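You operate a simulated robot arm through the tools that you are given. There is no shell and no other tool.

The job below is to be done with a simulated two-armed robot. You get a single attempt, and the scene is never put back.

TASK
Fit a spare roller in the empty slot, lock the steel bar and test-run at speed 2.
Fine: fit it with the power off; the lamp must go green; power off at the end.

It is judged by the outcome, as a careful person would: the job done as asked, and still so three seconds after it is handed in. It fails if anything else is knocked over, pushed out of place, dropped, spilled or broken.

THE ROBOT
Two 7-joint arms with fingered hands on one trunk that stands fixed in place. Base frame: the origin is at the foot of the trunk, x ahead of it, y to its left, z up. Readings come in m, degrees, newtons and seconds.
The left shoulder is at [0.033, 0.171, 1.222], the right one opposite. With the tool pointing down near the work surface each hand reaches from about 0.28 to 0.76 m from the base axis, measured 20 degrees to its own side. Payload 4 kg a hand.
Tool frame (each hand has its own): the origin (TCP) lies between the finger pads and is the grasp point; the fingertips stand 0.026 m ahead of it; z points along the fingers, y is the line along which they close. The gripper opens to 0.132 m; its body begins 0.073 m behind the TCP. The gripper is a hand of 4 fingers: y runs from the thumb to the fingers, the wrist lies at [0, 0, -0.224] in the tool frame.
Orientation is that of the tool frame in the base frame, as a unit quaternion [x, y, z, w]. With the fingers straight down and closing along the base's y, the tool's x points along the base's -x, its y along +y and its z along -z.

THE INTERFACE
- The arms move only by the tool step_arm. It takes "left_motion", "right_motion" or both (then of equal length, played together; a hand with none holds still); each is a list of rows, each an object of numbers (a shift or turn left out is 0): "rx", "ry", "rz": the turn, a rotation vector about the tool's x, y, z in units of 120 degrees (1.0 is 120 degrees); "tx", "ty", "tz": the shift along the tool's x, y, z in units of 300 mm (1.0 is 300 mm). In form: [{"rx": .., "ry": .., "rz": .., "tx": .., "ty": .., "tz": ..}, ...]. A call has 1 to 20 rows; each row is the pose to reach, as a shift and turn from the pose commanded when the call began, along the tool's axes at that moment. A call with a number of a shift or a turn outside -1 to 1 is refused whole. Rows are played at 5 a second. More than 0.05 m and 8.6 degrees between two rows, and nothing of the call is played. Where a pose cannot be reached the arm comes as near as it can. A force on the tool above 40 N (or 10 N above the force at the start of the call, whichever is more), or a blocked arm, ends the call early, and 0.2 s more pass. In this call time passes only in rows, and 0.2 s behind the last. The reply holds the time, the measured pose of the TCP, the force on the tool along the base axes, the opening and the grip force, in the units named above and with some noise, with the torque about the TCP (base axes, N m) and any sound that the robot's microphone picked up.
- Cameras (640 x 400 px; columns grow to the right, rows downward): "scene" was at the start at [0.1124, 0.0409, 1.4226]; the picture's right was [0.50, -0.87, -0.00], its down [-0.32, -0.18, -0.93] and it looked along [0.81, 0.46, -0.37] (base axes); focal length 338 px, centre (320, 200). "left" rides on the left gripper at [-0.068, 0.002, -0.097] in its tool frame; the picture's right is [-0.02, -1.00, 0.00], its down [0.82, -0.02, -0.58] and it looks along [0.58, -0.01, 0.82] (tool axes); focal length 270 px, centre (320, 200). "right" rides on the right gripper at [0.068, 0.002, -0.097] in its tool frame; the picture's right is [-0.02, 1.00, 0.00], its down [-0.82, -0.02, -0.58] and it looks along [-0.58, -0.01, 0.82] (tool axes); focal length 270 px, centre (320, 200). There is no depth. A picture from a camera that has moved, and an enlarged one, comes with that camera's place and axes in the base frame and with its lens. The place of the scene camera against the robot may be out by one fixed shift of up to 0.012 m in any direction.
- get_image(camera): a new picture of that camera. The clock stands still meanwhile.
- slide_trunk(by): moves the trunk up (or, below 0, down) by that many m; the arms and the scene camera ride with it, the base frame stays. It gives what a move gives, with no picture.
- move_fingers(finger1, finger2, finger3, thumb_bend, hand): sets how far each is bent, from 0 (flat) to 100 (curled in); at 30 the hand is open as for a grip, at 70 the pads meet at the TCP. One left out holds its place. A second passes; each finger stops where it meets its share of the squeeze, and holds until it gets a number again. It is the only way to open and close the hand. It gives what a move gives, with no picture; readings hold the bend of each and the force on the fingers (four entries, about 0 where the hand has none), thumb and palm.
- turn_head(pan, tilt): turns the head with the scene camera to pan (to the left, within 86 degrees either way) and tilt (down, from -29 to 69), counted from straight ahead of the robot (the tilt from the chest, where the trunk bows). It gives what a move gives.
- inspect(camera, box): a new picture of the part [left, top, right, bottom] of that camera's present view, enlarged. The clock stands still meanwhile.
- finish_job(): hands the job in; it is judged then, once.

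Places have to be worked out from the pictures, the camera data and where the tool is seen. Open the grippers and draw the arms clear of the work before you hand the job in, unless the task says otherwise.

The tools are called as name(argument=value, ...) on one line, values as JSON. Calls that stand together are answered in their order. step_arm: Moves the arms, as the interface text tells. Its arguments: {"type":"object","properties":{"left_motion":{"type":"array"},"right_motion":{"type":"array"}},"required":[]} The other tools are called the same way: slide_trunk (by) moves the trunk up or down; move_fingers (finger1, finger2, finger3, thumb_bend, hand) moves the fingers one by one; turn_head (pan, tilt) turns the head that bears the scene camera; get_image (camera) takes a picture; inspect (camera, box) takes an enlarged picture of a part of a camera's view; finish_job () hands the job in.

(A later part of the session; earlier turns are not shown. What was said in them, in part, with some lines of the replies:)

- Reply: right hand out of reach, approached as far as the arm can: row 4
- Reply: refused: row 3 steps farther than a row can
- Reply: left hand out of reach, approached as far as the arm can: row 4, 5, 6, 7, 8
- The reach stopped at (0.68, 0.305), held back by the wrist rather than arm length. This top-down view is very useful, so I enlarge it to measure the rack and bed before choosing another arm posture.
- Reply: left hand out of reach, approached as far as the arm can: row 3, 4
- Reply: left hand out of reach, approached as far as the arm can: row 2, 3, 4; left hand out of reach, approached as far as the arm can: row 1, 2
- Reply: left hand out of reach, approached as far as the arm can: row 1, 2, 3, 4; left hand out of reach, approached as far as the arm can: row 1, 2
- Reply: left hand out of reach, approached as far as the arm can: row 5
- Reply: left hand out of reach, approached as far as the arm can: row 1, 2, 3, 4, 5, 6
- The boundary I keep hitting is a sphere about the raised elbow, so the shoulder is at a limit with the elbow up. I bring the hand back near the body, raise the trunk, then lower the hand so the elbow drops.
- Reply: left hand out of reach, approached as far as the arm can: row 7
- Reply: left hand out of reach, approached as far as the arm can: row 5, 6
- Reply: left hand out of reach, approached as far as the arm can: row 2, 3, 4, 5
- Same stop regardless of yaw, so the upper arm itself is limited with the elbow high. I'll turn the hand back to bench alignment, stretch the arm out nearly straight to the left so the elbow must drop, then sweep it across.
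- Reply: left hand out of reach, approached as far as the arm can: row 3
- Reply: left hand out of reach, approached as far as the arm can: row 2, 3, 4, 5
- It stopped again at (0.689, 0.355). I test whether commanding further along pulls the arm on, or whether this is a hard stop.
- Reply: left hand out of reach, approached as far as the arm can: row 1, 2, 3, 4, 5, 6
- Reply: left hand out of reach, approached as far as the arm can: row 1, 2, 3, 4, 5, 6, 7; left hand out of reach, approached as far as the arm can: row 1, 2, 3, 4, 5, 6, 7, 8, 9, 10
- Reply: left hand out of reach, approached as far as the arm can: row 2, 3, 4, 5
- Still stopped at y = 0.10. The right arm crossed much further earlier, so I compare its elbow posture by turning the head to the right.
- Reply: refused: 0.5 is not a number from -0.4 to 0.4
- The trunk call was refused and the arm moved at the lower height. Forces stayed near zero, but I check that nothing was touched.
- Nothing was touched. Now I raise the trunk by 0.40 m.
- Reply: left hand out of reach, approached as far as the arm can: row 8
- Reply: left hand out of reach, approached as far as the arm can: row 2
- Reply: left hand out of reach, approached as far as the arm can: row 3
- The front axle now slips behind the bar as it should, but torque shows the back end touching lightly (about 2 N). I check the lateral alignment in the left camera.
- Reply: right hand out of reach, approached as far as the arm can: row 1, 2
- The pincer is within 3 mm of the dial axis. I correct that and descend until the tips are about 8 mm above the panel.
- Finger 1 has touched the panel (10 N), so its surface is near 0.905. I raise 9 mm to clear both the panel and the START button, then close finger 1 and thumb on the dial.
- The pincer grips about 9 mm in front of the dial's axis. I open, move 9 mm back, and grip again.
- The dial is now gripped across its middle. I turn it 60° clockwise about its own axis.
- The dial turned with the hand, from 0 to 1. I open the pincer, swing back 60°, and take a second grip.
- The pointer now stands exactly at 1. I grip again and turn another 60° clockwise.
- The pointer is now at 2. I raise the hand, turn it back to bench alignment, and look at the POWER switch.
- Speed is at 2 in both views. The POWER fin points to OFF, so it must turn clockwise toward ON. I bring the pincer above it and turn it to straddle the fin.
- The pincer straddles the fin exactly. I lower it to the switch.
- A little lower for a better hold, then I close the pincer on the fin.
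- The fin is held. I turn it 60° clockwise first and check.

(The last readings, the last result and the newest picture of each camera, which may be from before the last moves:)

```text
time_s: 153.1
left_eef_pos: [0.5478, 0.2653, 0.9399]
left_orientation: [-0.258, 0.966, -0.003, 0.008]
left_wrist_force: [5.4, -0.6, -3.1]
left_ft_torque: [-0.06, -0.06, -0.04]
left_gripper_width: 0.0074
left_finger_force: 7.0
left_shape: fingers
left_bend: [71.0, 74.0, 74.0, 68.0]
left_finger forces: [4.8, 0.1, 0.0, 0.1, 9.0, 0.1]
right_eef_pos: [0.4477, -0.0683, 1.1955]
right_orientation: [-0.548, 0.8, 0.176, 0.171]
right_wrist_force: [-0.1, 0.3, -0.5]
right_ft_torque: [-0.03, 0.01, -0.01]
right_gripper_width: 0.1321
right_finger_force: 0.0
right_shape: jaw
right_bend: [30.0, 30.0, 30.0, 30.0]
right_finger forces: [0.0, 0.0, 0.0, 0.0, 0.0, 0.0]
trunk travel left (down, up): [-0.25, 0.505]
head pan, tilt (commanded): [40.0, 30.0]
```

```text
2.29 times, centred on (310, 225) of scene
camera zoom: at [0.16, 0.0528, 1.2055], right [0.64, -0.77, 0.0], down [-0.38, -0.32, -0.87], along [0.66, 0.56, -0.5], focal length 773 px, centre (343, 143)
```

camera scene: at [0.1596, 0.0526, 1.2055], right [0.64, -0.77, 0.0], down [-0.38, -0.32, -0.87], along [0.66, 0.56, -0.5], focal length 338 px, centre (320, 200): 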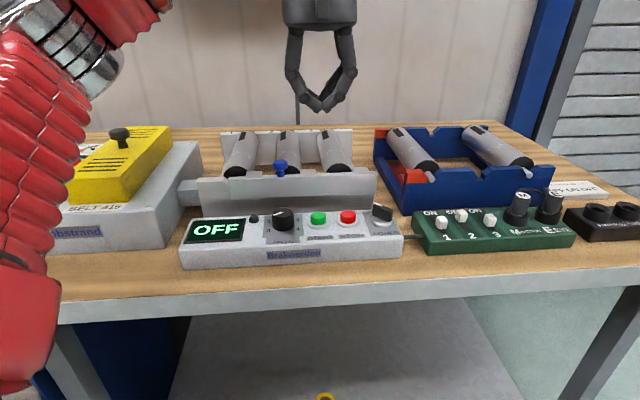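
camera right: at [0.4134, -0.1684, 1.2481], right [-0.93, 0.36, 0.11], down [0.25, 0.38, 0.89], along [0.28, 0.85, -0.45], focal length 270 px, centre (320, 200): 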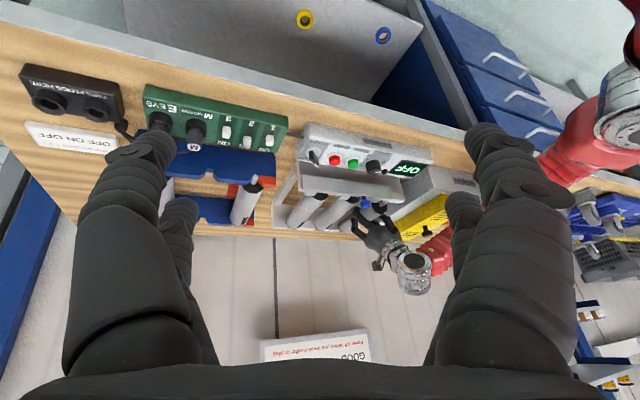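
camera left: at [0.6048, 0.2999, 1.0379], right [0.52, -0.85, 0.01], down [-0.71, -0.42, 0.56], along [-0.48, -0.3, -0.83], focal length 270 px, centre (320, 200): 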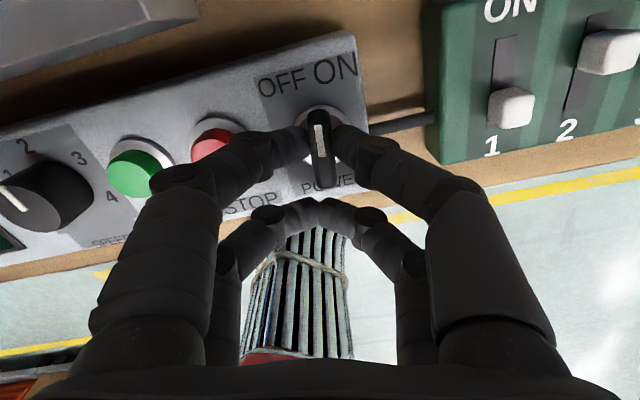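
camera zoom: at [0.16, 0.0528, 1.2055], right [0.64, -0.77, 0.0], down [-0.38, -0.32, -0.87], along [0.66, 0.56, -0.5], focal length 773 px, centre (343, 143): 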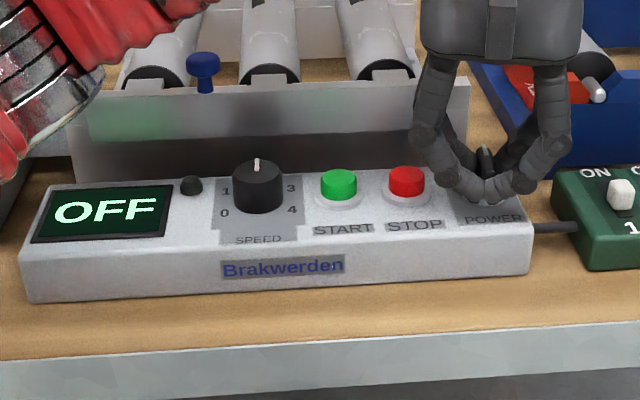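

The fin follows the hand and now points between OFF and ON. I turn another 30°.

step_arm(left_motion=[{"rz": 0.0625, "tx": -0.0004, "ty": 0.0065}, {"rz": 0.125, "tx": -0.0017, "ty": 0.0129}, {"rz": 0.1875, "tx": -0.0038, "ty": 0.0191}, {"rz": 0.25, "tx": -0.0067, "ty": 0.025}])

get_image(camera="left")

inspect(camera="scene", box=[170, 150, 450, 300])

```text
time_s: 154.1
left_eef_pos: [0.5448, 0.27, 0.9394]
left_orientation: [0.001, 1.0, 0.0, 0.01]
left_wrist_force: [7.0, -4.8, -1.8]
left_ft_torque: [-0.09, -0.12, -0.06]
left_gripper_width: 0.0072
left_finger_force: 7.0
left_shape: fingers
left_bend: [72.0, 74.0, 74.0, 68.0]
left_finger forces: [4.5, 0.0, 0.1, 0.0, 9.3, 0.0]
right_eef_pos: [0.4475, -0.0681, 1.1948]
right_orientation: [-0.547, 0.8, 0.177, 0.172]
right_wrist_force: [0.2, -0.1, -0.1]
right_ft_torque: [-0.01, -0.03, 0.0]
right_gripper_width: 0.1318
right_finger_force: 0.0
right_shape: jaw
right_bend: [30.0, 30.0, 30.0, 30.0]
right_finger forces: [0.1, 0.0, 0.1, 0.0, 0.0, 0.0]
trunk travel left (down, up): [-0.25, 0.505]
head pan, tilt (commanded): [40.0, 30.0]
```

```text
taken
camera left: at [0.6124, 0.2728, 1.038], right [0.02, -1.0, 0.0], down [-0.83, -0.02, 0.56], along [-0.56, -0.01, -0.83], focal length 270 px, centre (320, 200)
```

left: 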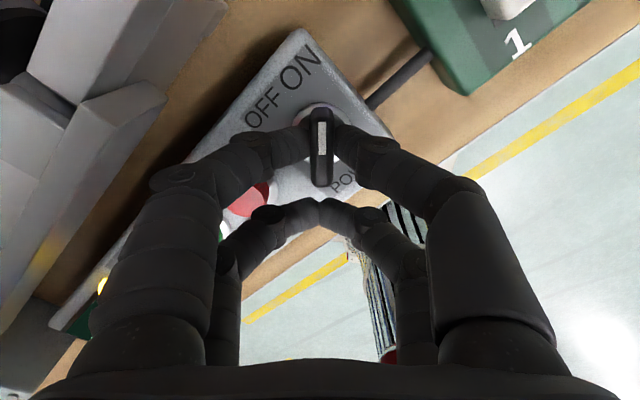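

```text
2.29 times, centred on (310, 225) of scene
camera zoom: at [0.16, 0.0523, 1.2055], right [0.64, -0.77, 0.0], down [-0.38, -0.32, -0.87], along [0.66, 0.56, -0.5], focal length 773 px, centre (343, 143)
```

zoom: 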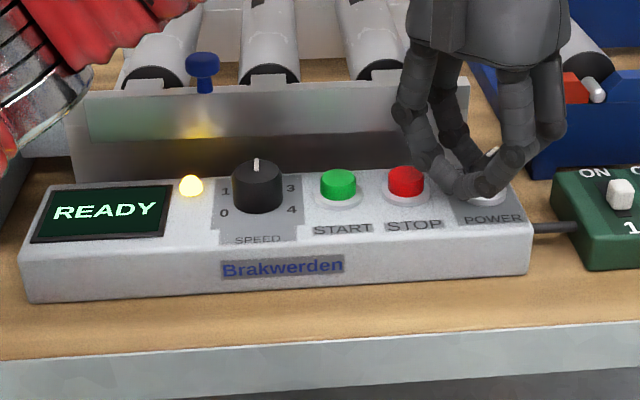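

The display shows READY with an amber lamp. I release the fin and raise the hand straight up.

move_fingers(hand="left", finger1=56, thumb_bend=56)

step_arm(left_motion=[{"tz": -0.08}, {"tz": -0.17}, {"tz": -0.26}, {"tz": -0.34}])

inspect(camera="scene", box=[170, 100, 450, 300])

```text
time_s: 155.1
left_eef_pos: [0.5453, 0.2718, 0.9414]
left_orientation: [0.001, 1.0, -0.001, 0.01]
left_wrist_force: [0.8, -0.2, -0.8]
left_ft_torque: [0.0, 0.02, -0.03]
left_gripper_width: 0.0452
left_finger_force: 0.2
left_shape: fingers
left_bend: [56.0, 74.0, 74.0, 56.0]
left_finger forces: [0.0, 0.0, 0.1, 0.0, 0.0, 0.1]
right_eef_pos: [0.4462, -0.0672, 1.1954]
right_orientation: [-0.548, 0.8, 0.176, 0.172]
right_wrist_force: [-0.1, 0.1, 0.2]
right_ft_torque: [-0.01, -0.01, 0.0]
right_gripper_width: 0.132
right_finger_force: 0.0
right_shape: jaw
right_bend: [30.0, 30.0, 30.0, 30.0]
right_finger forces: [0.0, 0.1, 0.0, 0.0, 0.1, 0.1]
trunk travel left (down, up): [-0.25, 0.505]
head pan, tilt (commanded): [40.0, 30.0]
```

```text
time_s: 156.1
left_eef_pos: [0.5424, 0.2736, 1.041]
left_orientation: [0.0, 1.0, -0.001, 0.01]
left_wrist_force: [-0.6, 0.8, 0.5]
left_ft_torque: [0.0, -0.04, 0.01]
left_gripper_width: 0.0452
left_finger_force: 0.1
left_shape: fingers
left_bend: [56.0, 74.0, 74.0, 56.0]
left_finger forces: [0.0, 0.0, 0.0, 0.0, 0.1, 0.1]
right_eef_pos: [0.4469, -0.0681, 1.1961]
right_orientation: [-0.548, 0.799, 0.177, 0.172]
right_wrist_force: [0.3, -0.3, -0.4]
right_ft_torque: [0.02, -0.01, 0.02]
right_gripper_width: 0.1321
right_finger_force: 0.0
right_shape: jaw
right_bend: [30.0, 30.0, 30.0, 30.0]
right_finger forces: [0.1, 0.0, 0.0, 0.0, 0.0, 0.1]
trunk travel left (down, up): [-0.25, 0.505]
head pan, tilt (commanded): [40.0, 30.0]
```

```text
2.00 times, centred on (310, 200) of scene
camera zoom: at [0.1587, 0.0526, 1.2058], right [0.64, -0.77, 0.0], down [-0.38, -0.32, -0.87], along [0.66, 0.56, -0.5], focal length 676 px, centre (340, 200)
```

zoom: 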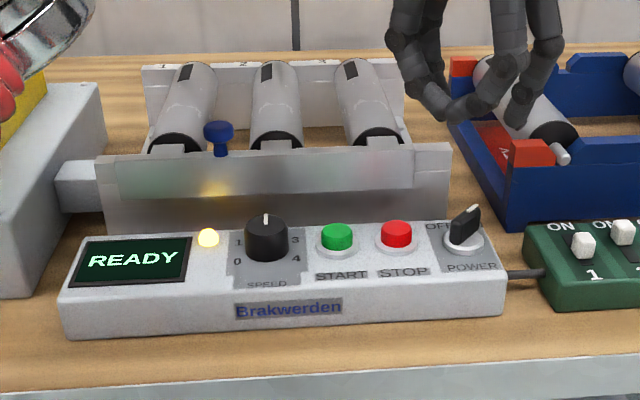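

Now for START. I close the hand and move the far fingertip pair above the green button, turning back to bench alignment.

move_fingers(hand="left", finger1=74, thumb_bend=74)

step_arm(left_motion=[{"tx": 0.032, "ty": 0.035, "tz": 0.01, "rz": -0.0625}, {"tx": 0.063, "ty": 0.07, "tz": 0.02, "rz": -0.125}, {"tx": 0.095, "ty": 0.105, "tz": 0.03, "rz": -0.1875}, {"tx": 0.127, "ty": 0.14, "tz": 0.04, "rz": -0.25}, {"tx": 0.158, "ty": 0.175, "tz": 0.05, "rz": -0.3125}, {"tx": 0.19, "ty": 0.209, "tz": 0.063, "rz": -0.375}])

step_arm(left_motion=[{"ry": 0.04}, {"ry": 0.08}])

get_image(camera="left")

inspect(camera="scene", box=[200, 110, 400, 270])

```text
time_s: 157.1
left_eef_pos: [0.5435, 0.2738, 1.04]
left_orientation: [0.0, 1.0, -0.001, 0.01]
left_wrist_force: [0.3, 0.3, 0.0]
left_ft_torque: [0.0, -0.03, -0.02]
left_gripper_width: 0.0001
left_finger_force: 0.1
left_shape: fingers
left_bend: [72.0, 74.0, 74.0, 72.0]
left_finger forces: [0.1, 0.0, 0.1, 0.0, 0.0, 0.0]
right_eef_pos: [0.448, -0.0688, 1.1945]
right_orientation: [-0.548, 0.8, 0.176, 0.172]
right_wrist_force: [-0.5, -0.1, -0.2]
right_ft_torque: [-0.03, 0.0, 0.01]
right_gripper_width: 0.132
right_finger_force: 0.2
right_shape: jaw
right_bend: [30.0, 30.0, 30.0, 30.0]
right_finger forces: [0.0, 0.0, 0.0, 0.0, 0.0, 0.0]
trunk travel left (down, up): [-0.25, 0.505]
head pan, tilt (commanded): [40.0, 30.0]
```

```text
time_s: 158.5
left_eef_pos: [0.4863, 0.3363, 1.021]
left_orientation: [-0.384, 0.923, -0.004, 0.009]
left_wrist_force: [-1.0, 0.1, 0.3]
left_ft_torque: [0.01, 0.01, -0.02]
left_gripper_width: 0.0
left_finger_force: 0.0
left_shape: fingers
left_bend: [72.0, 74.0, 74.0, 72.0]
left_finger forces: [0.0, 0.0, 0.0, 0.0, 0.0, 0.1]
right_eef_pos: [0.4462, -0.0673, 1.1954]
right_orientation: [-0.547, 0.8, 0.176, 0.172]
right_wrist_force: [-0.7, 0.2, 0.2]
right_ft_torque: [0.0, -0.03, -0.02]
right_gripper_width: 0.1321
right_finger_force: 0.1
right_shape: jaw
right_bend: [30.0, 30.0, 30.0, 30.0]
right_finger forces: [0.0, 0.0, 0.0, 0.0, 0.1, 0.1]
trunk travel left (down, up): [-0.25, 0.505]
head pan, tilt (commanded): [40.0, 30.0]
```

```text
time_s: 159.1
left_eef_pos: [0.4856, 0.3359, 1.0202]
left_orientation: [-0.38, 0.922, -0.037, -0.068]
left_wrist_force: [0.4, -0.3, -0.2]
left_ft_torque: [0.01, -0.02, -0.02]
left_gripper_width: 0.0002
left_finger_force: 0.1
left_shape: fingers
left_bend: [72.0, 74.0, 74.0, 72.0]
left_finger forces: [0.0, 0.1, 0.1, 0.1, 0.0, 0.0]
right_eef_pos: [0.4481, -0.0688, 1.1944]
right_orientation: [-0.548, 0.8, 0.176, 0.172]
right_wrist_force: [0.2, 0.1, -0.1]
right_ft_torque: [-0.02, 0.01, -0.02]
right_gripper_width: 0.1319
right_finger_force: 0.1
right_shape: jaw
right_bend: [30.0, 30.0, 30.0, 30.0]
right_finger forces: [0.0, 0.1, 0.0, 0.0, 0.0, 0.0]
trunk travel left (down, up): [-0.25, 0.505]
head pan, tilt (commanded): [40.0, 30.0]
```

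```text
taken
camera left: at [0.5434, 0.3959, 1.1062], right [0.72, -0.69, 0.01], down [-0.5, -0.51, 0.7], along [-0.48, -0.51, -0.72], focal length 270 px, centre (320, 200)
```

left: 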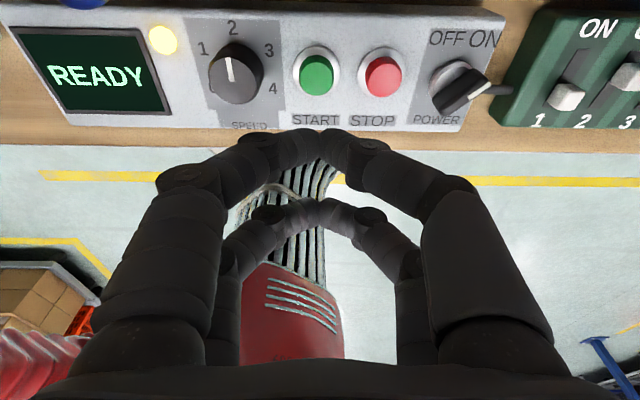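

```text
2.50 times, centred on (300, 190) of scene
camera zoom: at [0.1591, 0.0529, 1.2057], right [0.64, -0.77, 0.0], down [-0.38, -0.32, -0.87], along [0.66, 0.56, -0.5], focal length 845 px, centre (370, 225)
```

zoom: 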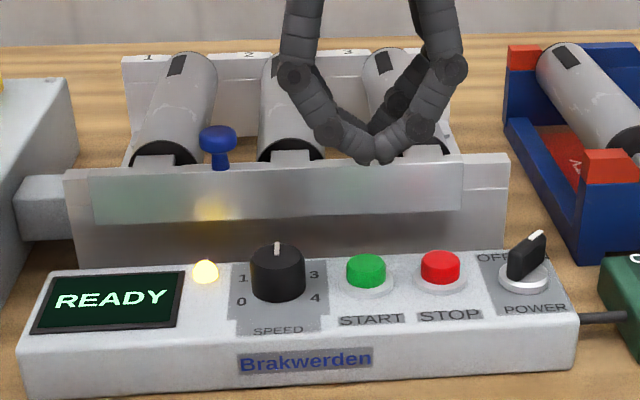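

Tip and START button agree within 2 mm. I lower to just above the button.

step_arm(left_motion=[{"tx": -0.012, "tz": 0.071}, {"tx": -0.024, "tz": 0.142}, {"tx": -0.036, "tz": 0.2137}])

inspect(camera="scene", box=[220, 130, 400, 270])

inspect(camera="right", box=[275, 110, 425, 220])

```text
time_s: 159.9
left_eef_pos: [0.488, 0.335, 0.9563]
left_orientation: [-0.381, 0.921, -0.037, -0.069]
left_wrist_force: [-0.2, -0.9, -0.1]
left_ft_torque: [0.02, -0.01, -0.01]
left_gripper_width: 0.0001
left_finger_force: 0.1
left_shape: fingers
left_bend: [72.0, 74.0, 74.0, 72.0]
left_finger forces: [0.0, 0.0, 0.1, 0.0, 0.0, 0.0]
right_eef_pos: [0.4473, -0.0689, 1.194]
right_orientation: [-0.548, 0.8, 0.176, 0.172]
right_wrist_force: [0.6, 0.3, -0.9]
right_ft_torque: [0.01, 0.01, 0.01]
right_gripper_width: 0.1319
right_finger_force: 0.1
right_shape: jaw
right_bend: [30.0, 30.0, 30.0, 30.0]
right_finger forces: [0.1, 0.0, 0.0, 0.1, 0.0, 0.0]
trunk travel left (down, up): [-0.25, 0.505]
head pan, tilt (commanded): [40.0, 30.0]
```

```text
2.86 times, centred on (310, 200) of scene
camera zoom: at [0.1593, 0.0528, 1.2056], right [0.64, -0.77, 0.0], down [-0.38, -0.32, -0.87], along [0.66, 0.56, -0.5], focal length 966 px, centre (349, 200)
```

zoom: 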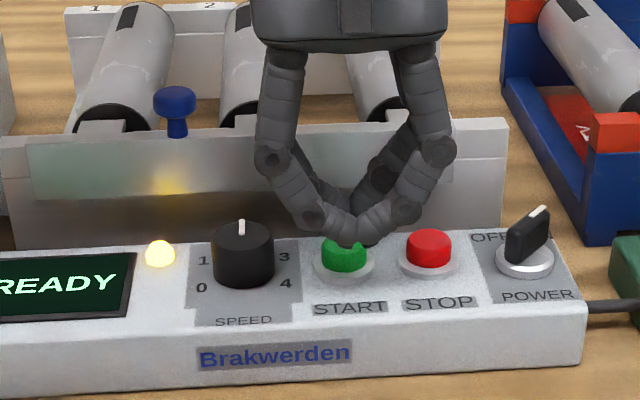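

```text
3.64 times, centred on (350, 165) of right
camera zoom: at [0.4134, -0.1682, 1.2482], right [-0.93, 0.36, 0.11], down [0.25, 0.39, 0.89], along [0.28, 0.85, -0.45], focal length 983 px, centre (211, 327)
```

zoom: 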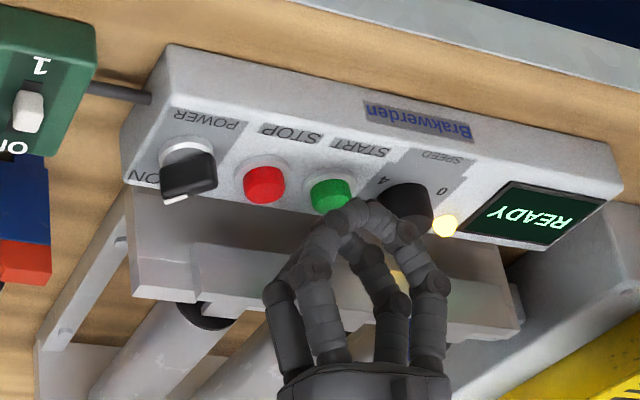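

The tip is right above the green button. I press down in 3–4 mm steps.

step_arm(left_motion=[{"tx": -0.0022, "tz": 0.0131}, {"tx": -0.0044, "tz": 0.0262}, {"tx": -0.0067, "tz": 0.0393}])

inspect(camera="scene", box=[170, 130, 400, 270])

```text
time_s: 160.7
left_eef_pos: [0.4882, 0.3352, 0.9449]
left_orientation: [-0.382, 0.921, -0.037, -0.069]
left_wrist_force: [-0.1, 0.3, -0.1]
left_ft_torque: [-0.03, 0.0, -0.01]
left_gripper_width: 0.0003
left_finger_force: 0.0
left_shape: fingers
left_bend: [72.0, 74.0, 74.0, 72.0]
left_finger forces: [0.0, 0.0, 0.1, 0.1, 0.0, 0.1]
right_eef_pos: [0.4462, -0.0676, 1.1946]
right_orientation: [-0.547, 0.8, 0.176, 0.172]
right_wrist_force: [-0.7, 0.2, -0.4]
right_ft_torque: [-0.01, -0.01, 0.03]
right_gripper_width: 0.1316
right_finger_force: 0.0
right_shape: jaw
right_bend: [30.0, 30.0, 30.0, 30.0]
right_finger forces: [0.0, 0.1, 0.1, 0.2, 0.0, 0.0]
trunk travel left (down, up): [-0.25, 0.505]
head pan, tilt (commanded): [40.0, 30.0]
```

```text
2.78 times, centred on (285, 200) of scene
camera zoom: at [0.159, 0.0527, 1.2057], right [0.64, -0.77, 0.0], down [-0.38, -0.32, -0.87], along [0.66, 0.56, -0.5], focal length 940 px, centre (417, 200)
```

zoom: 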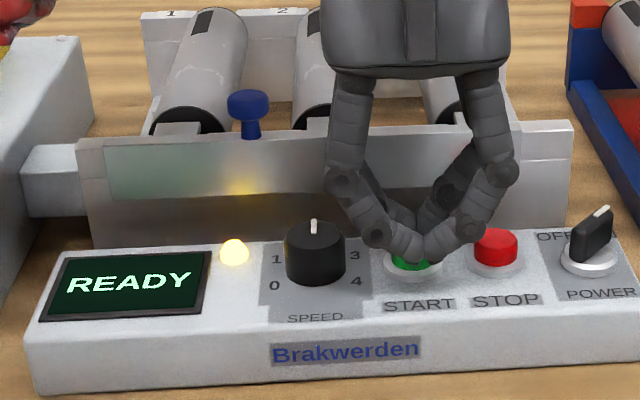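

No contact yet. I continue a little further.

step_arm(left_motion=[{"tx": -0.0022, "tz": 0.0131}, {"tx": -0.0044, "tz": 0.0262}])

inspect(camera="scene", box=[170, 130, 400, 270])

get_image(camera="left")

```text
time_s: 161.3
left_eef_pos: [0.4882, 0.3346, 0.9383]
left_orientation: [-0.38, 0.922, -0.039, -0.067]
left_wrist_force: [1.9, -0.9, 10.6]
left_ft_torque: [0.1, -0.24, 0.0]
left_gripper_width: 0.0
left_finger_force: 6.4
left_shape: fingers
left_bend: [73.0, 74.0, 74.0, 73.0]
left_finger forces: [0.0, 0.0, 0.0, 0.1, 12.2, 0.0]
right_eef_pos: [0.4475, -0.0695, 1.1957]
right_orientation: [-0.548, 0.799, 0.178, 0.173]
right_wrist_force: [0.6, 0.0, -0.9]
right_ft_torque: [0.01, 0.02, 0.0]
right_gripper_width: 0.1316
right_finger_force: 0.1
right_shape: jaw
right_bend: [30.0, 30.0, 30.0, 30.0]
right_finger forces: [0.0, 0.0, 0.0, 0.0, 0.1, 0.0]
trunk travel left (down, up): [-0.25, 0.505]
head pan, tilt (commanded): [40.0, 30.0]
heard: click
```

```text
2.78 times, centred on (285, 200) of scene
camera zoom: at [0.1583, 0.0523, 1.206], right [0.64, -0.77, 0.0], down [-0.38, -0.32, -0.87], along [0.66, 0.56, -0.5], focal length 940 px, centre (417, 200)
```

zoom: 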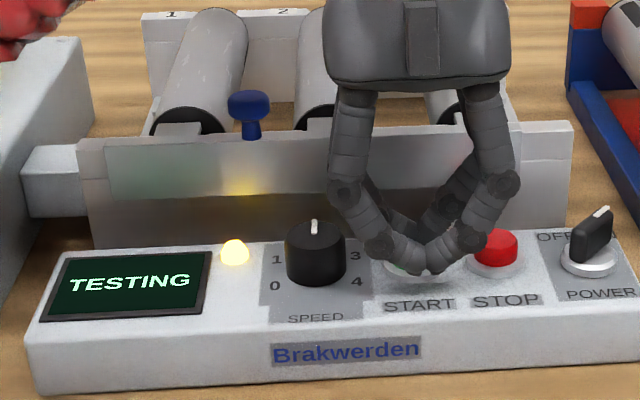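

```text
taken
camera left: at [0.5442, 0.3948, 1.0241], right [0.72, -0.69, 0.01], down [-0.5, -0.51, 0.7], along [-0.47, -0.51, -0.72], focal length 270 px, centre (320, 200)
```

left: 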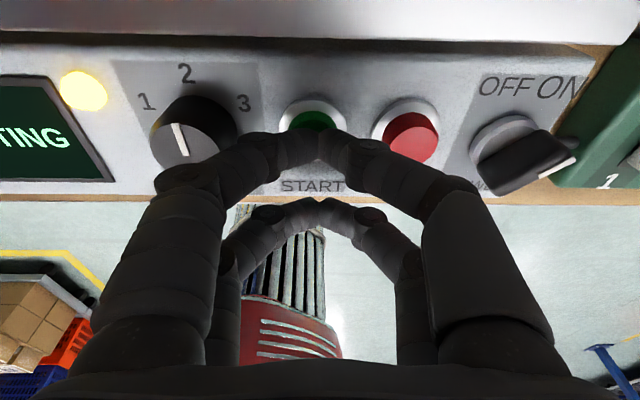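

A click, and the display shows TESTING. I lift the hand off the button and let the test run.

step_arm(left_motion=[{"tx": 0.011, "tz": -0.066}, {"tx": 0.024, "tz": -0.14}, {"tx": 0.036, "tz": -0.21}, {"tx": 0.045, "tz": -0.27}, {"tx": 0.045, "tz": -0.27}, {"tx": 0.045, "tz": -0.27}, {"tx": 0.045, "tz": -0.27}, {"tx": 0.045, "tz": -0.27}])

inspect(camera="scene", box=[150, 90, 420, 280])

```text
time_s: 163.1
left_eef_pos: [0.489, 0.3358, 1.0167]
left_orientation: [-0.381, 0.921, -0.037, -0.069]
left_wrist_force: [-0.9, -0.5, 0.3]
left_ft_torque: [0.0, -0.01, 0.0]
left_gripper_width: 0.0003
left_finger_force: 0.1
left_shape: fingers
left_bend: [73.0, 74.0, 74.0, 73.0]
left_finger forces: [0.1, 0.0, 0.1, 0.0, 0.1, 0.0]
right_eef_pos: [0.4476, -0.0684, 1.1945]
right_orientation: [-0.547, 0.8, 0.176, 0.172]
right_wrist_force: [-0.1, 0.1, 0.6]
right_ft_torque: [0.01, 0.0, 0.03]
right_gripper_width: 0.1319
right_finger_force: 0.0
right_shape: jaw
right_bend: [30.0, 30.0, 30.0, 30.0]
right_finger forces: [0.0, 0.0, 0.1, 0.0, 0.0, 0.1]
trunk travel left (down, up): [-0.25, 0.505]
head pan, tilt (commanded): [40.0, 30.0]
```

```text
2.11 times, centred on (285, 185) of scene
camera zoom: at [0.159, 0.0528, 1.2057], right [0.64, -0.77, 0.0], down [-0.38, -0.32, -0.87], along [0.66, 0.56, -0.5], focal length 712 px, centre (394, 232)
```

zoom: 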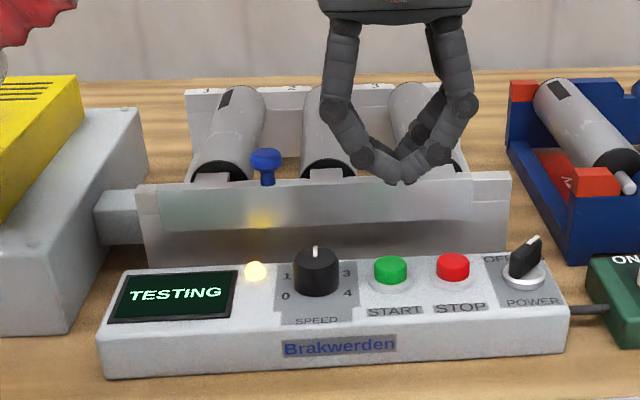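

Still testing. I hold the hand still for a few seconds and look again.

step_arm(left_motion=[{"tz": -0.02}, {"tz": -0.02}, {"tz": -0.02}, {"tz": -0.02}, {"tz": -0.02}, {"tz": -0.02}, {"tz": -0.02}, {"tz": -0.02}, {"tz": -0.02}, {"tz": -0.02}, {"tz": -0.02}, {"tz": -0.02}, {"tz": -0.02}, {"tz": -0.02}, {"tz": -0.02}])

inspect(camera="scene", box=[150, 90, 420, 280])

```text
time_s: 166.3
left_eef_pos: [0.4896, 0.3364, 1.0237]
left_orientation: [-0.38, 0.922, -0.036, -0.069]
left_wrist_force: [-0.1, 0.0, 0.0]
left_ft_torque: [0.0, 0.0, -0.01]
left_gripper_width: 0.0001
left_finger_force: 0.1
left_shape: fingers
left_bend: [73.0, 74.0, 74.0, 73.0]
left_finger forces: [0.0, 0.0, 0.0, 0.0, 0.0, 0.1]
right_eef_pos: [0.4476, -0.068, 1.1955]
right_orientation: [-0.548, 0.799, 0.176, 0.172]
right_wrist_force: [-0.3, -0.4, 0.4]
right_ft_torque: [0.02, 0.02, -0.01]
right_gripper_width: 0.1321
right_finger_force: 0.2
right_shape: jaw
right_bend: [30.0, 30.0, 30.0, 30.0]
right_finger forces: [0.0, 0.0, 0.0, 0.0, 0.0, 0.1]
trunk travel left (down, up): [-0.25, 0.505]
head pan, tilt (commanded): [40.0, 30.0]
```

```text
2.11 times, centred on (285, 185) of scene
camera zoom: at [0.159, 0.0528, 1.2057], right [0.64, -0.77, 0.0], down [-0.38, -0.32, -0.87], along [0.66, 0.56, -0.5], focal length 712 px, centre (394, 232)
```

zoom: 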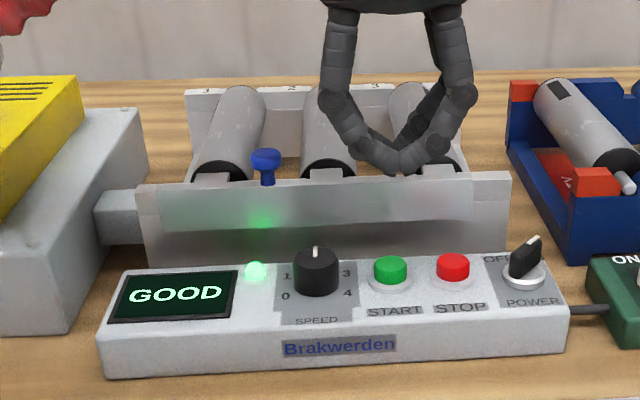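

The lamp is green and the display reads GOOD. I check whether the rollers are still turning before powering off.

step_arm(left_motion=[{"tz": -0.05}, {"tz": -0.1}, {"tz": -0.1}])

inspect(camera="scene", box=[180, 100, 400, 240])

inspect(camera="right", box=[275, 130, 425, 240])

```text
time_s: 167.1
left_eef_pos: [0.4902, 0.3419, 1.054]
left_orientation: [-0.381, 0.921, -0.038, -0.069]
left_wrist_force: [-0.1, -1.1, 1.4]
left_ft_torque: [-0.02, 0.0, 0.0]
left_gripper_width: 0.0
left_finger_force: 0.0
left_shape: fingers
left_bend: [73.0, 74.0, 74.0, 73.0]
left_finger forces: [0.0, 0.0, 0.0, 0.0, 0.0, 0.1]
right_eef_pos: [0.4475, -0.068, 1.1944]
right_orientation: [-0.548, 0.8, 0.176, 0.171]
right_wrist_force: [0.1, -0.4, 0.7]
right_ft_torque: [0.01, 0.02, 0.0]
right_gripper_width: 0.1322
right_finger_force: 0.0
right_shape: jaw
right_bend: [30.0, 30.0, 30.0, 30.0]
right_finger forces: [0.1, 0.0, 0.0, 0.1, 0.0, 0.0]
trunk travel left (down, up): [-0.25, 0.505]
head pan, tilt (commanded): [40.0, 30.0]
```

```text
2.86 times, centred on (290, 170) of scene
camera zoom: at [0.1591, 0.0528, 1.2056], right [0.64, -0.77, 0.0], down [-0.38, -0.32, -0.87], along [0.66, 0.56, -0.5], focal length 966 px, centre (406, 286)
```

zoom: 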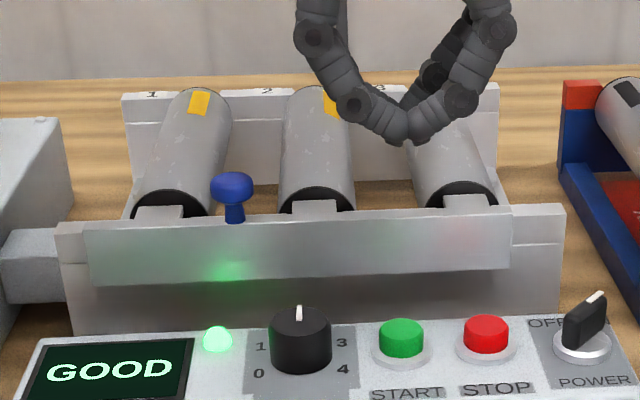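

```text
3.64 times, centred on (350, 185) of right
camera zoom: at [0.4132, -0.1683, 1.2483], right [-0.93, 0.36, 0.11], down [0.25, 0.39, 0.89], along [0.28, 0.85, -0.45], focal length 983 px, centre (211, 254)
```

zoom: 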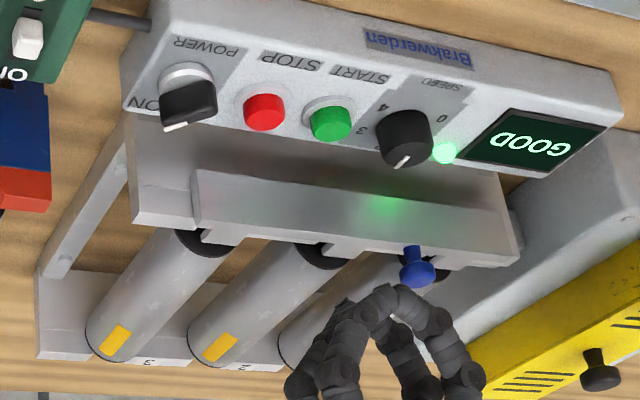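

The rollers are spinning and the result is GOOD. Now I switch the power off: I open the pincer and move back above the POWER fin.

move_fingers(hand="left", finger1=56, thumb_bend=56)

step_arm(left_motion=[{"ty": -0.1, "tx": 0.01, "tz": 0.012, "ry": -0.027}, {"ty": -0.2, "tx": 0.02, "tz": 0.024, "ry": -0.053}, {"ty": -0.295, "tx": 0.03, "tz": 0.036, "ry": -0.08}])

step_arm(left_motion=[{"rz": 0.0625}, {"rz": 0.125}, {"rz": 0.1875}, {"rz": 0.25}, {"rz": 0.3125}, {"rz": 0.375}])

get_image(camera="left")

inspect(camera="left", box=[150, 20, 490, 220])

```text
time_s: 168.1
left_eef_pos: [0.4901, 0.3406, 1.0531]
left_orientation: [-0.381, 0.921, -0.037, -0.069]
left_wrist_force: [0.1, 0.2, -0.6]
left_ft_torque: [-0.02, 0.0, -0.02]
left_gripper_width: 0.0449
left_finger_force: 0.1
left_shape: fingers
left_bend: [56.0, 74.0, 74.0, 56.0]
left_finger forces: [0.0, 0.1, 0.0, 0.0, 0.0, 0.0]
right_eef_pos: [0.4455, -0.068, 1.1944]
right_orientation: [-0.548, 0.8, 0.176, 0.172]
right_wrist_force: [0.6, -0.7, 0.8]
right_ft_torque: [-0.01, 0.06, -0.01]
right_gripper_width: 0.1317
right_finger_force: 0.0
right_shape: jaw
right_bend: [30.0, 30.0, 30.0, 30.0]
right_finger forces: [0.0, 0.0, 0.1, 0.0, 0.0, 0.0]
trunk travel left (down, up): [-0.25, 0.505]
head pan, tilt (commanded): [40.0, 30.0]
```

```text
time_s: 168.9
left_eef_pos: [0.5455, 0.2702, 1.0451]
left_orientation: [-0.383, 0.924, -0.004, 0.008]
left_wrist_force: [-0.1, 0.2, -0.5]
left_ft_torque: [-0.02, 0.04, 0.0]
left_gripper_width: 0.0452
left_finger_force: 0.0
left_shape: fingers
left_bend: [56.0, 74.0, 74.0, 56.0]
left_finger forces: [0.1, 0.1, 0.0, 0.1, 0.0, 0.0]
right_eef_pos: [0.4482, -0.0686, 1.1937]
right_orientation: [-0.548, 0.8, 0.176, 0.172]
right_wrist_force: [0.1, 0.1, 0.0]
right_ft_torque: [0.0, -0.01, 0.0]
right_gripper_width: 0.1321
right_finger_force: 0.1
right_shape: jaw
right_bend: [30.0, 30.0, 30.0, 30.0]
right_finger forces: [0.0, 0.1, 0.0, 0.0, 0.0, 0.1]
trunk travel left (down, up): [-0.25, 0.505]
head pan, tilt (commanded): [40.0, 30.0]
```

```text
time_s: 170.3
left_eef_pos: [0.5462, 0.2706, 1.0457]
left_orientation: [0.002, 1.0, -0.001, 0.01]
left_wrist_force: [0.9, -0.3, 0.0]
left_ft_torque: [0.02, 0.01, -0.03]
left_gripper_width: 0.0453
left_finger_force: 0.0
left_shape: fingers
left_bend: [56.0, 74.0, 74.0, 56.0]
left_finger forces: [0.0, 0.0, 0.1, 0.0, 0.0, 0.0]
right_eef_pos: [0.4467, -0.0671, 1.1952]
right_orientation: [-0.548, 0.799, 0.177, 0.173]
right_wrist_force: [-0.9, -0.5, 0.8]
right_ft_torque: [0.0, 0.0, -0.01]
right_gripper_width: 0.132
right_finger_force: 0.0
right_shape: jaw
right_bend: [30.0, 30.0, 30.0, 30.0]
right_finger forces: [0.0, 0.1, 0.0, 0.0, 0.0, 0.0]
trunk travel left (down, up): [-0.25, 0.505]
head pan, tilt (commanded): [40.0, 30.0]
```

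```text
taken
camera left: at [0.6133, 0.2723, 1.1439], right [0.02, -1.0, 0.0], down [-0.83, -0.02, 0.56], along [-0.56, -0.01, -0.83], focal length 270 px, centre (320, 200)
```

left: 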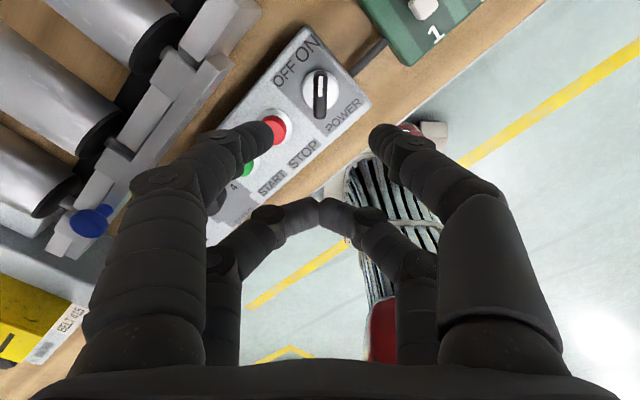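

```text
1.88 times, centred on (320, 120) of left
camera zoom: at [0.6133, 0.2723, 1.1439], right [0.02, -1.0, 0.0], down [-0.83, -0.02, 0.56], along [-0.56, -0.01, -0.83], focal length 509 px, centre (320, 351)
```

zoom: 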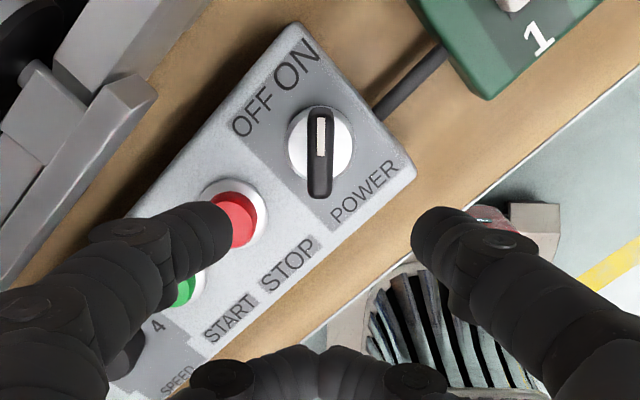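

The pincer straddles the fin again. I lower onto it.

step_arm(left_motion=[{"tz": 0.09}, {"tz": 0.18}, {"tz": 0.27}, {"tz": 0.349}])

move_fingers(hand="left", finger1=74, thumb_bend=74)

get_image(camera="left")

```text
time_s: 171.3
left_eef_pos: [0.5485, 0.2712, 0.9404]
left_orientation: [0.0, 1.0, 0.0, 0.01]
left_wrist_force: [0.1, 0.1, -0.3]
left_ft_torque: [0.0, 0.0, 0.01]
left_gripper_width: 0.0451
left_finger_force: 0.1
left_shape: fingers
left_bend: [56.0, 74.0, 74.0, 56.0]
left_finger forces: [0.0, 0.1, 0.0, 0.1, 0.0, 0.1]
right_eef_pos: [0.4482, -0.0693, 1.1947]
right_orientation: [-0.547, 0.8, 0.176, 0.171]
right_wrist_force: [0.1, -1.0, 0.1]
right_ft_torque: [-0.07, 0.01, -0.03]
right_gripper_width: 0.1321
right_finger_force: 0.1
right_shape: jaw
right_bend: [30.0, 30.0, 30.0, 30.0]
right_finger forces: [0.0, 0.1, 0.0, 0.0, 0.0, 0.1]
trunk travel left (down, up): [-0.25, 0.505]
head pan, tilt (commanded): [40.0, 30.0]
```

```text
time_s: 172.3
left_eef_pos: [0.5487, 0.2702, 0.9403]
left_orientation: [-0.001, 1.0, -0.002, 0.01]
left_wrist_force: [-1.2, -2.9, -4.8]
left_ft_torque: [-0.1, 0.12, -0.08]
left_gripper_width: 0.0073
left_finger_force: 5.9
left_shape: fingers
left_bend: [71.0, 74.0, 74.0, 69.0]
left_finger forces: [4.6, 0.0, 0.0, 0.0, 7.9, 0.0]
right_eef_pos: [0.4487, -0.0681, 1.1942]
right_orientation: [-0.548, 0.799, 0.177, 0.173]
right_wrist_force: [-0.7, 0.3, 0.7]
right_ft_torque: [0.03, -0.02, 0.0]
right_gripper_width: 0.1317
right_finger_force: 0.1
right_shape: jaw
right_bend: [30.0, 30.0, 30.0, 30.0]
right_finger forces: [0.1, 0.0, 0.1, 0.0, 0.0, 0.1]
trunk travel left (down, up): [-0.25, 0.505]
head pan, tilt (commanded): [40.0, 30.0]
```

```text
taken
camera left: at [0.6159, 0.2722, 1.0386], right [0.02, -1.0, 0.0], down [-0.83, -0.02, 0.56], along [-0.56, -0.02, -0.83], focal length 270 px, centre (320, 200)
```

left: 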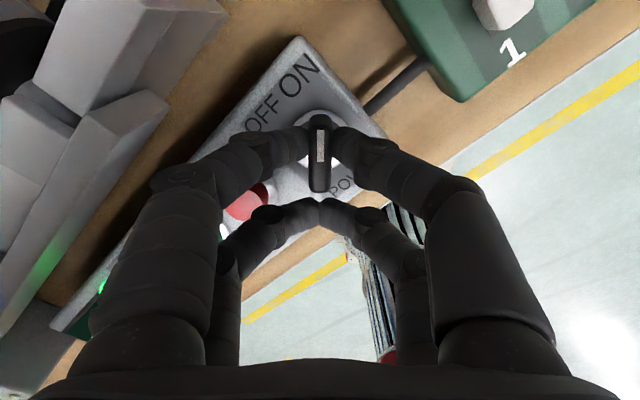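

Gripped. I turn it 90° counter-clockwise back to OFF.

step_arm(left_motion=[{"rz": -0.0625, "tx": -0.0004, "ty": -0.0059}, {"rz": -0.125, "tx": -0.0015, "ty": -0.0116}, {"rz": -0.1875, "tx": -0.0034, "ty": -0.0172}, {"rz": -0.25, "tx": -0.006, "ty": -0.0225}, {"rz": -0.3125, "tx": -0.0093, "ty": -0.0274}, {"rz": -0.375, "tx": -0.0132, "ty": -0.0318}, {"rz": -0.4375, "tx": -0.0176, "ty": -0.0357}, {"rz": -0.5, "tx": -0.0225, "ty": -0.039}, {"rz": -0.5625, "tx": -0.0278, "ty": -0.0416}, {"rz": -0.625, "tx": -0.0334, "ty": -0.0435}, {"rz": -0.6875, "tx": -0.0391, "ty": -0.0446}, {"rz": -0.75, "tx": -0.045, "ty": -0.045}])

get_image(camera="left")

inspect(camera="scene", box=[170, 130, 450, 300])

```text
time_s: 174.9
left_eef_pos: [0.5616, 0.2558, 0.9398]
left_orientation: [0.708, -0.706, 0.008, -0.006]
left_wrist_force: [2.7, 7.0, -2.8]
left_ft_torque: [0.07, -0.04, -0.07]
left_gripper_width: 0.0073
left_finger_force: 6.1
left_shape: fingers
left_bend: [71.0, 74.0, 74.0, 69.0]
left_finger forces: [5.1, 0.0, 0.0, 0.0, 7.8, 0.0]
right_eef_pos: [0.4466, -0.0668, 1.1937]
right_orientation: [-0.547, 0.8, 0.177, 0.172]
right_wrist_force: [-0.6, -0.6, -0.6]
right_ft_torque: [-0.02, 0.02, -0.01]
right_gripper_width: 0.1319
right_finger_force: 0.0
right_shape: jaw
right_bend: [30.0, 30.0, 30.0, 30.0]
right_finger forces: [0.1, 0.0, 0.1, 0.1, 0.0, 0.0]
trunk travel left (down, up): [-0.25, 0.505]
head pan, tilt (commanded): [40.0, 30.0]
```

```text
taken
camera left: at [0.5578, 0.3248, 1.0379], right [1.0, 0.03, 0.02], down [0.01, -0.81, 0.58], along [0.03, -0.58, -0.81], focal length 270 px, centre (320, 200)
```

left: 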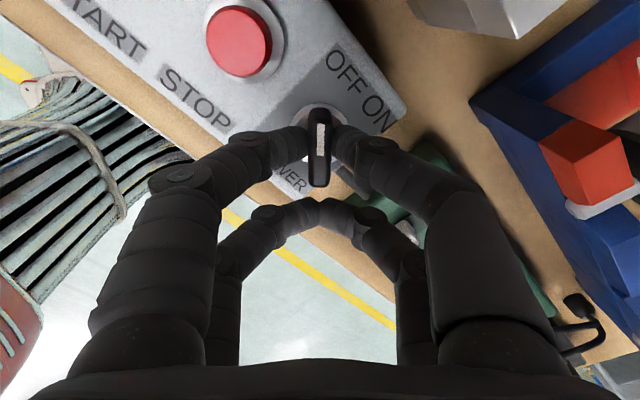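

```text
2.29 times, centred on (310, 215) of scene
camera zoom: at [0.1596, 0.0536, 1.2056], right [0.64, -0.77, 0.0], down [-0.38, -0.32, -0.87], along [0.66, 0.56, -0.5], focal length 773 px, centre (343, 166)
```

zoom: 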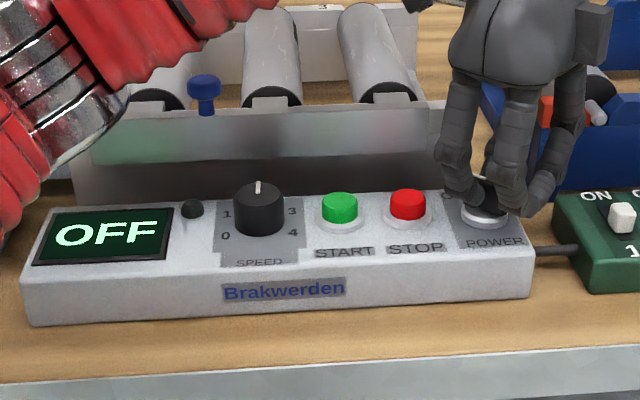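

Power is off again. I release the fin and lift the hand straight up.

move_fingers(hand="left", finger1=56, thumb_bend=56)

step_arm(left_motion=[{"tz": -0.08}, {"tz": -0.17}, {"tz": -0.26}, {"tz": -0.36}, {"tz": -0.46}])

get_image(camera="scene")

inspect(camera="scene", box=[170, 90, 450, 290])

```text
time_s: 175.9
left_eef_pos: [0.5603, 0.255, 0.9421]
left_orientation: [-0.707, 0.707, -0.008, 0.006]
left_wrist_force: [-0.3, -0.8, 0.3]
left_ft_torque: [0.02, -0.01, 0.02]
left_gripper_width: 0.0449
left_finger_force: 0.0
left_shape: fingers
left_bend: [56.0, 74.0, 74.0, 56.0]
left_finger forces: [0.1, 0.0, 0.0, 0.1, 0.0, 0.0]
right_eef_pos: [0.4476, -0.0677, 1.1941]
right_orientation: [-0.548, 0.799, 0.177, 0.173]
right_wrist_force: [-0.7, 0.0, -1.4]
right_ft_torque: [0.0, -0.01, -0.01]
right_gripper_width: 0.132
right_finger_force: 0.0
right_shape: jaw
right_bend: [30.0, 30.0, 30.0, 30.0]
right_finger forces: [0.0, 0.0, 0.0, 0.0, 0.0, 0.0]
trunk travel left (down, up): [-0.25, 0.505]
head pan, tilt (commanded): [40.0, 30.0]
```

```text
time_s: 177.1
left_eef_pos: [0.5608, 0.2546, 1.0784]
left_orientation: [-0.707, 0.707, -0.008, 0.006]
left_wrist_force: [-1.0, 0.6, 0.4]
left_ft_torque: [0.0, -0.01, 0.02]
left_gripper_width: 0.0455
left_finger_force: 0.0
left_shape: fingers
left_bend: [56.0, 74.0, 74.0, 56.0]
left_finger forces: [0.1, 0.0, 0.0, 0.0, 0.0, 0.1]
right_eef_pos: [0.4464, -0.0687, 1.1948]
right_orientation: [-0.548, 0.799, 0.177, 0.173]
right_wrist_force: [-1.0, -0.4, 0.3]
right_ft_torque: [-0.02, -0.03, -0.01]
right_gripper_width: 0.132
right_finger_force: 0.0
right_shape: jaw
right_bend: [30.0, 30.0, 30.0, 30.0]
right_finger forces: [0.1, 0.1, 0.1, 0.0, 0.1, 0.0]
trunk travel left (down, up): [-0.25, 0.505]
head pan, tilt (commanded): [40.0, 30.0]
```

```text
taken
camera scene: at [0.1585, 0.0525, 1.2058], right [0.64, -0.77, 0.0], down [-0.38, -0.32, -0.87], along [0.66, 0.56, -0.5], focal length 338 px, centre (320, 200)
```

scene: 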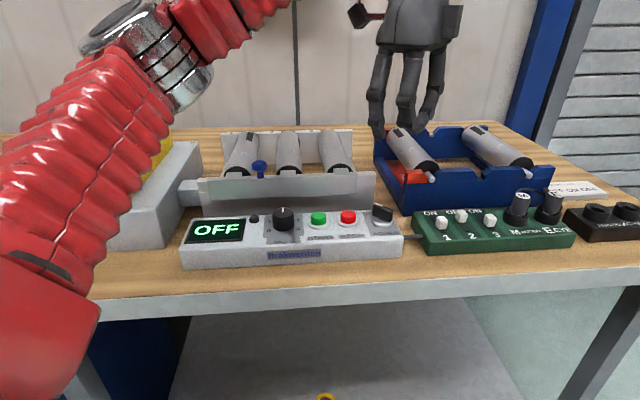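

```text
2.00 times, centred on (310, 190) of scene
camera zoom: at [0.1585, 0.0525, 1.2058], right [0.64, -0.77, 0.0], down [-0.38, -0.32, -0.87], along [0.66, 0.56, -0.5], focal length 676 px, centre (340, 220)
```

zoom: 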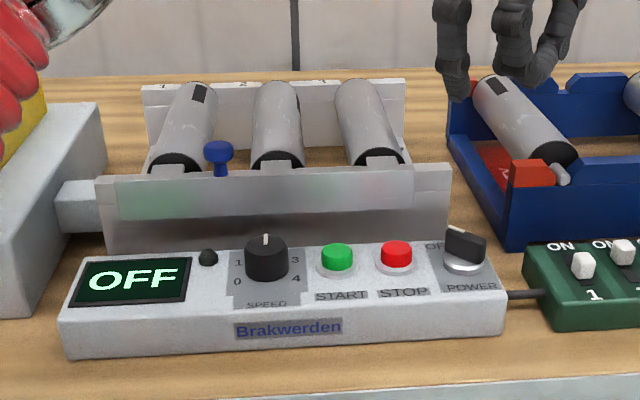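

Power is off and all three rollers are locked in. I raise and withdraw the left arm and draw the right arm back.

step_arm(left_motion=[{"tz": -0.13}, {"tz": -0.26}, {"tz": -0.36, "ty": 0.08, "tx": 0.0}, {"tz": -0.42, "ty": 0.2, "tx": -0.03}, {"tz": -0.46, "ty": 0.32, "tx": -0.07}, {"tz": -0.48, "ty": 0.44, "tx": -0.1}], right_motion=[{"tx": 0.05}, {"tx": 0.1}, {"tx": 0.15}, {"tx": 0.2}, {"tx": 0.25}, {"tx": 0.3}])

move_fingers(hand="left", finger1=30, finger2=30, finger3=30, thumb_bend=30)

get_image(camera="scene")

get_image(camera="left")

```text
time_s: 178.5
left_eef_pos: [0.4268, 0.2841, 1.2166]
left_orientation: [0.708, -0.707, 0.008, -0.006]
left_wrist_force: [0.7, -0.2, -0.3]
left_ft_torque: [0.0, -0.01, 0.01]
left_gripper_width: 0.0452
left_finger_force: 0.0
left_shape: fingers
left_bend: [56.0, 74.0, 74.0, 56.0]
left_finger forces: [0.1, 0.0, 0.0, 0.0, 0.0, 0.0]
left hand out of reach, approached as far as the arm can: row 6
right_eef_pos: [0.4162, -0.1408, 1.1525]
right_orientation: [-0.547, 0.8, 0.175, 0.173]
right_wrist_force: [0.0, 0.6, 0.5]
right_ft_torque: [-0.02, 0.02, -0.01]
right_gripper_width: 0.1318
right_finger_force: 0.0
right_shape: jaw
right_bend: [30.0, 30.0, 30.0, 30.0]
right_finger forces: [0.0, 0.0, 0.0, 0.1, 0.1, 0.0]
trunk travel left (down, up): [-0.25, 0.505]
head pan, tilt (commanded): [40.0, 30.0]
```

```text
time_s: 179.5
left_eef_pos: [0.4275, 0.2848, 1.2152]
left_orientation: [-0.707, 0.707, -0.009, 0.006]
left_wrist_force: [-0.9, 0.5, 0.2]
left_ft_torque: [-0.02, 0.0, -0.01]
left_gripper_width: 0.1322
left_finger_force: 0.2
left_shape: fingers
left_bend: [30.0, 30.0, 30.0, 30.0]
left_finger forces: [0.0, 0.0, 0.0, 0.0, 0.0, 0.0]
right_eef_pos: [0.4176, -0.1403, 1.1524]
right_orientation: [-0.548, 0.799, 0.177, 0.173]
right_wrist_force: [-0.8, 0.3, 0.6]
right_ft_torque: [-0.01, 0.01, -0.03]
right_gripper_width: 0.1319
right_finger_force: 0.1
right_shape: jaw
right_bend: [30.0, 30.0, 30.0, 30.0]
right_finger forces: [0.1, 0.0, 0.0, 0.0, 0.0, 0.0]
trunk travel left (down, up): [-0.25, 0.505]
head pan, tilt (commanded): [40.0, 30.0]
```

```text
taken
camera scene: at [0.1589, 0.0527, 1.2057], right [0.64, -0.77, 0.0], down [-0.38, -0.32, -0.87], along [0.66, 0.56, -0.5], focal length 338 px, centre (320, 200)
```

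scene: 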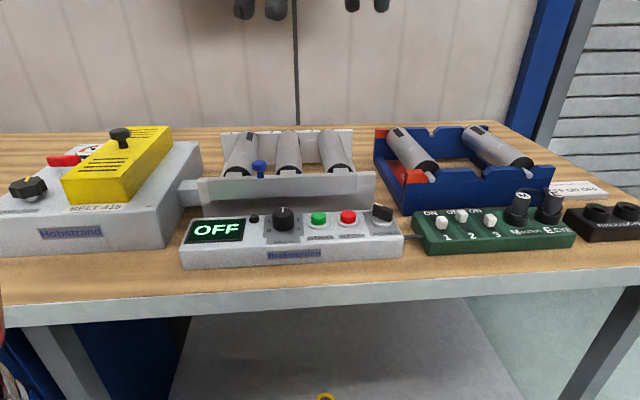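

```text
taken
camera left: at [0.4243, 0.3534, 1.3139], right [1.0, 0.03, 0.02], down [0.01, -0.81, 0.58], along [0.03, -0.58, -0.81], focal length 270 px, centre (320, 200)
```

left: 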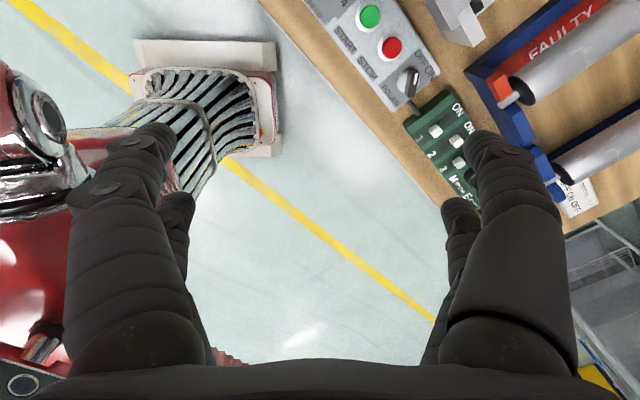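

Both arms are clear and the hands open. I take a last close look at the bed, panel, rack and board.

inspect(camera="scene", box=[170, 110, 410, 280])

inspect(camera="scene", box=[360, 110, 640, 270])

inspect(camera="scene", box=[0, 110, 220, 270])

```text
2.35 times, centred on (290, 195) of scene
camera zoom: at [0.1589, 0.0527, 1.2057], right [0.64, -0.77, 0.0], down [-0.38, -0.32, -0.87], along [0.66, 0.56, -0.5], focal length 795 px, centre (391, 212)
```

zoom: 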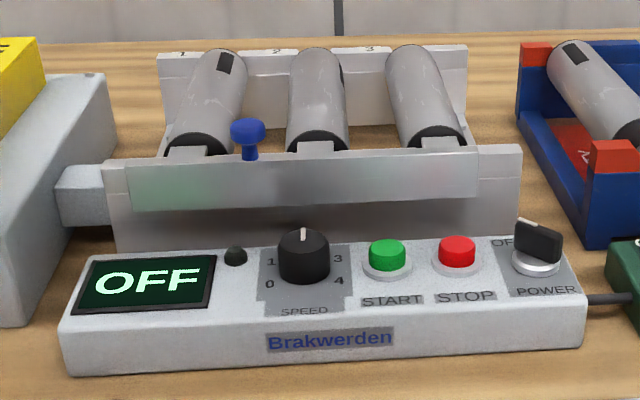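

```text
2.29 times, centred on (500, 190) of scene
camera zoom: at [0.1589, 0.0527, 1.2057], right [0.64, -0.77, 0.0], down [-0.38, -0.32, -0.87], along [0.66, 0.56, -0.5], focal length 773 px, centre (-91, 223)
```

zoom: 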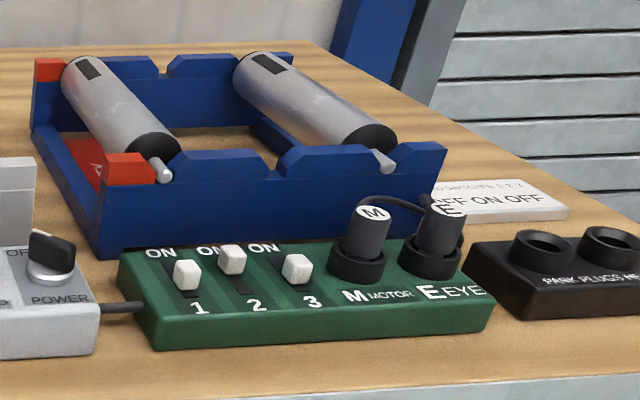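

```text
2.50 times, centred on (110, 190) of scene
camera zoom: at [0.1589, 0.0527, 1.2057], right [0.64, -0.77, 0.0], down [-0.38, -0.32, -0.87], along [0.66, 0.56, -0.5], focal length 845 px, centre (845, 225)
```

zoom: 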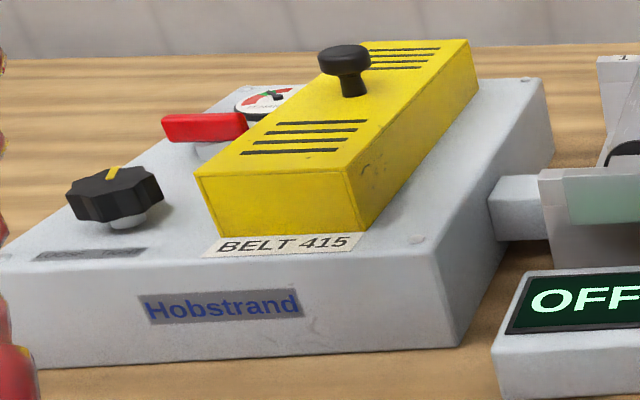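

The roller is fitted in slot 1, the bar is locked over all three axles, and the test at speed 2 came up GOOD with a green lamp. Power is off, nothing else has moved and the arms are clear, so I hand the job in.

finish_job()

```text
The job is handed in.
```

I fitted the spare roller in slot 1 with the power off, locked the steel bar, and ran the test at speed 2. The lamp went green, the display read GOOD, and the power is off again.

- **Roller:** I used the middle spare and left the one in the slot marked FAULTY. It sits level and in line with rollers 2 and 3.
- **Steel bar:** I slid it left until it reached its stop. Its teeth now cover all three axles.
- **Test run:** The rollers were still turning when I switched off. I turned POWER straight to OFF and did not press STOP, and the display now reads OFF.
- **Left as found:** The board switches already matched the card (OFF ON OFF), so I did not touch them. The plugs, cover and belt tension are unchanged, and the last pictures show nothing else out of place.

Both hands are open and the arms are drawn clear of the bench. The speed dial is still at 2.
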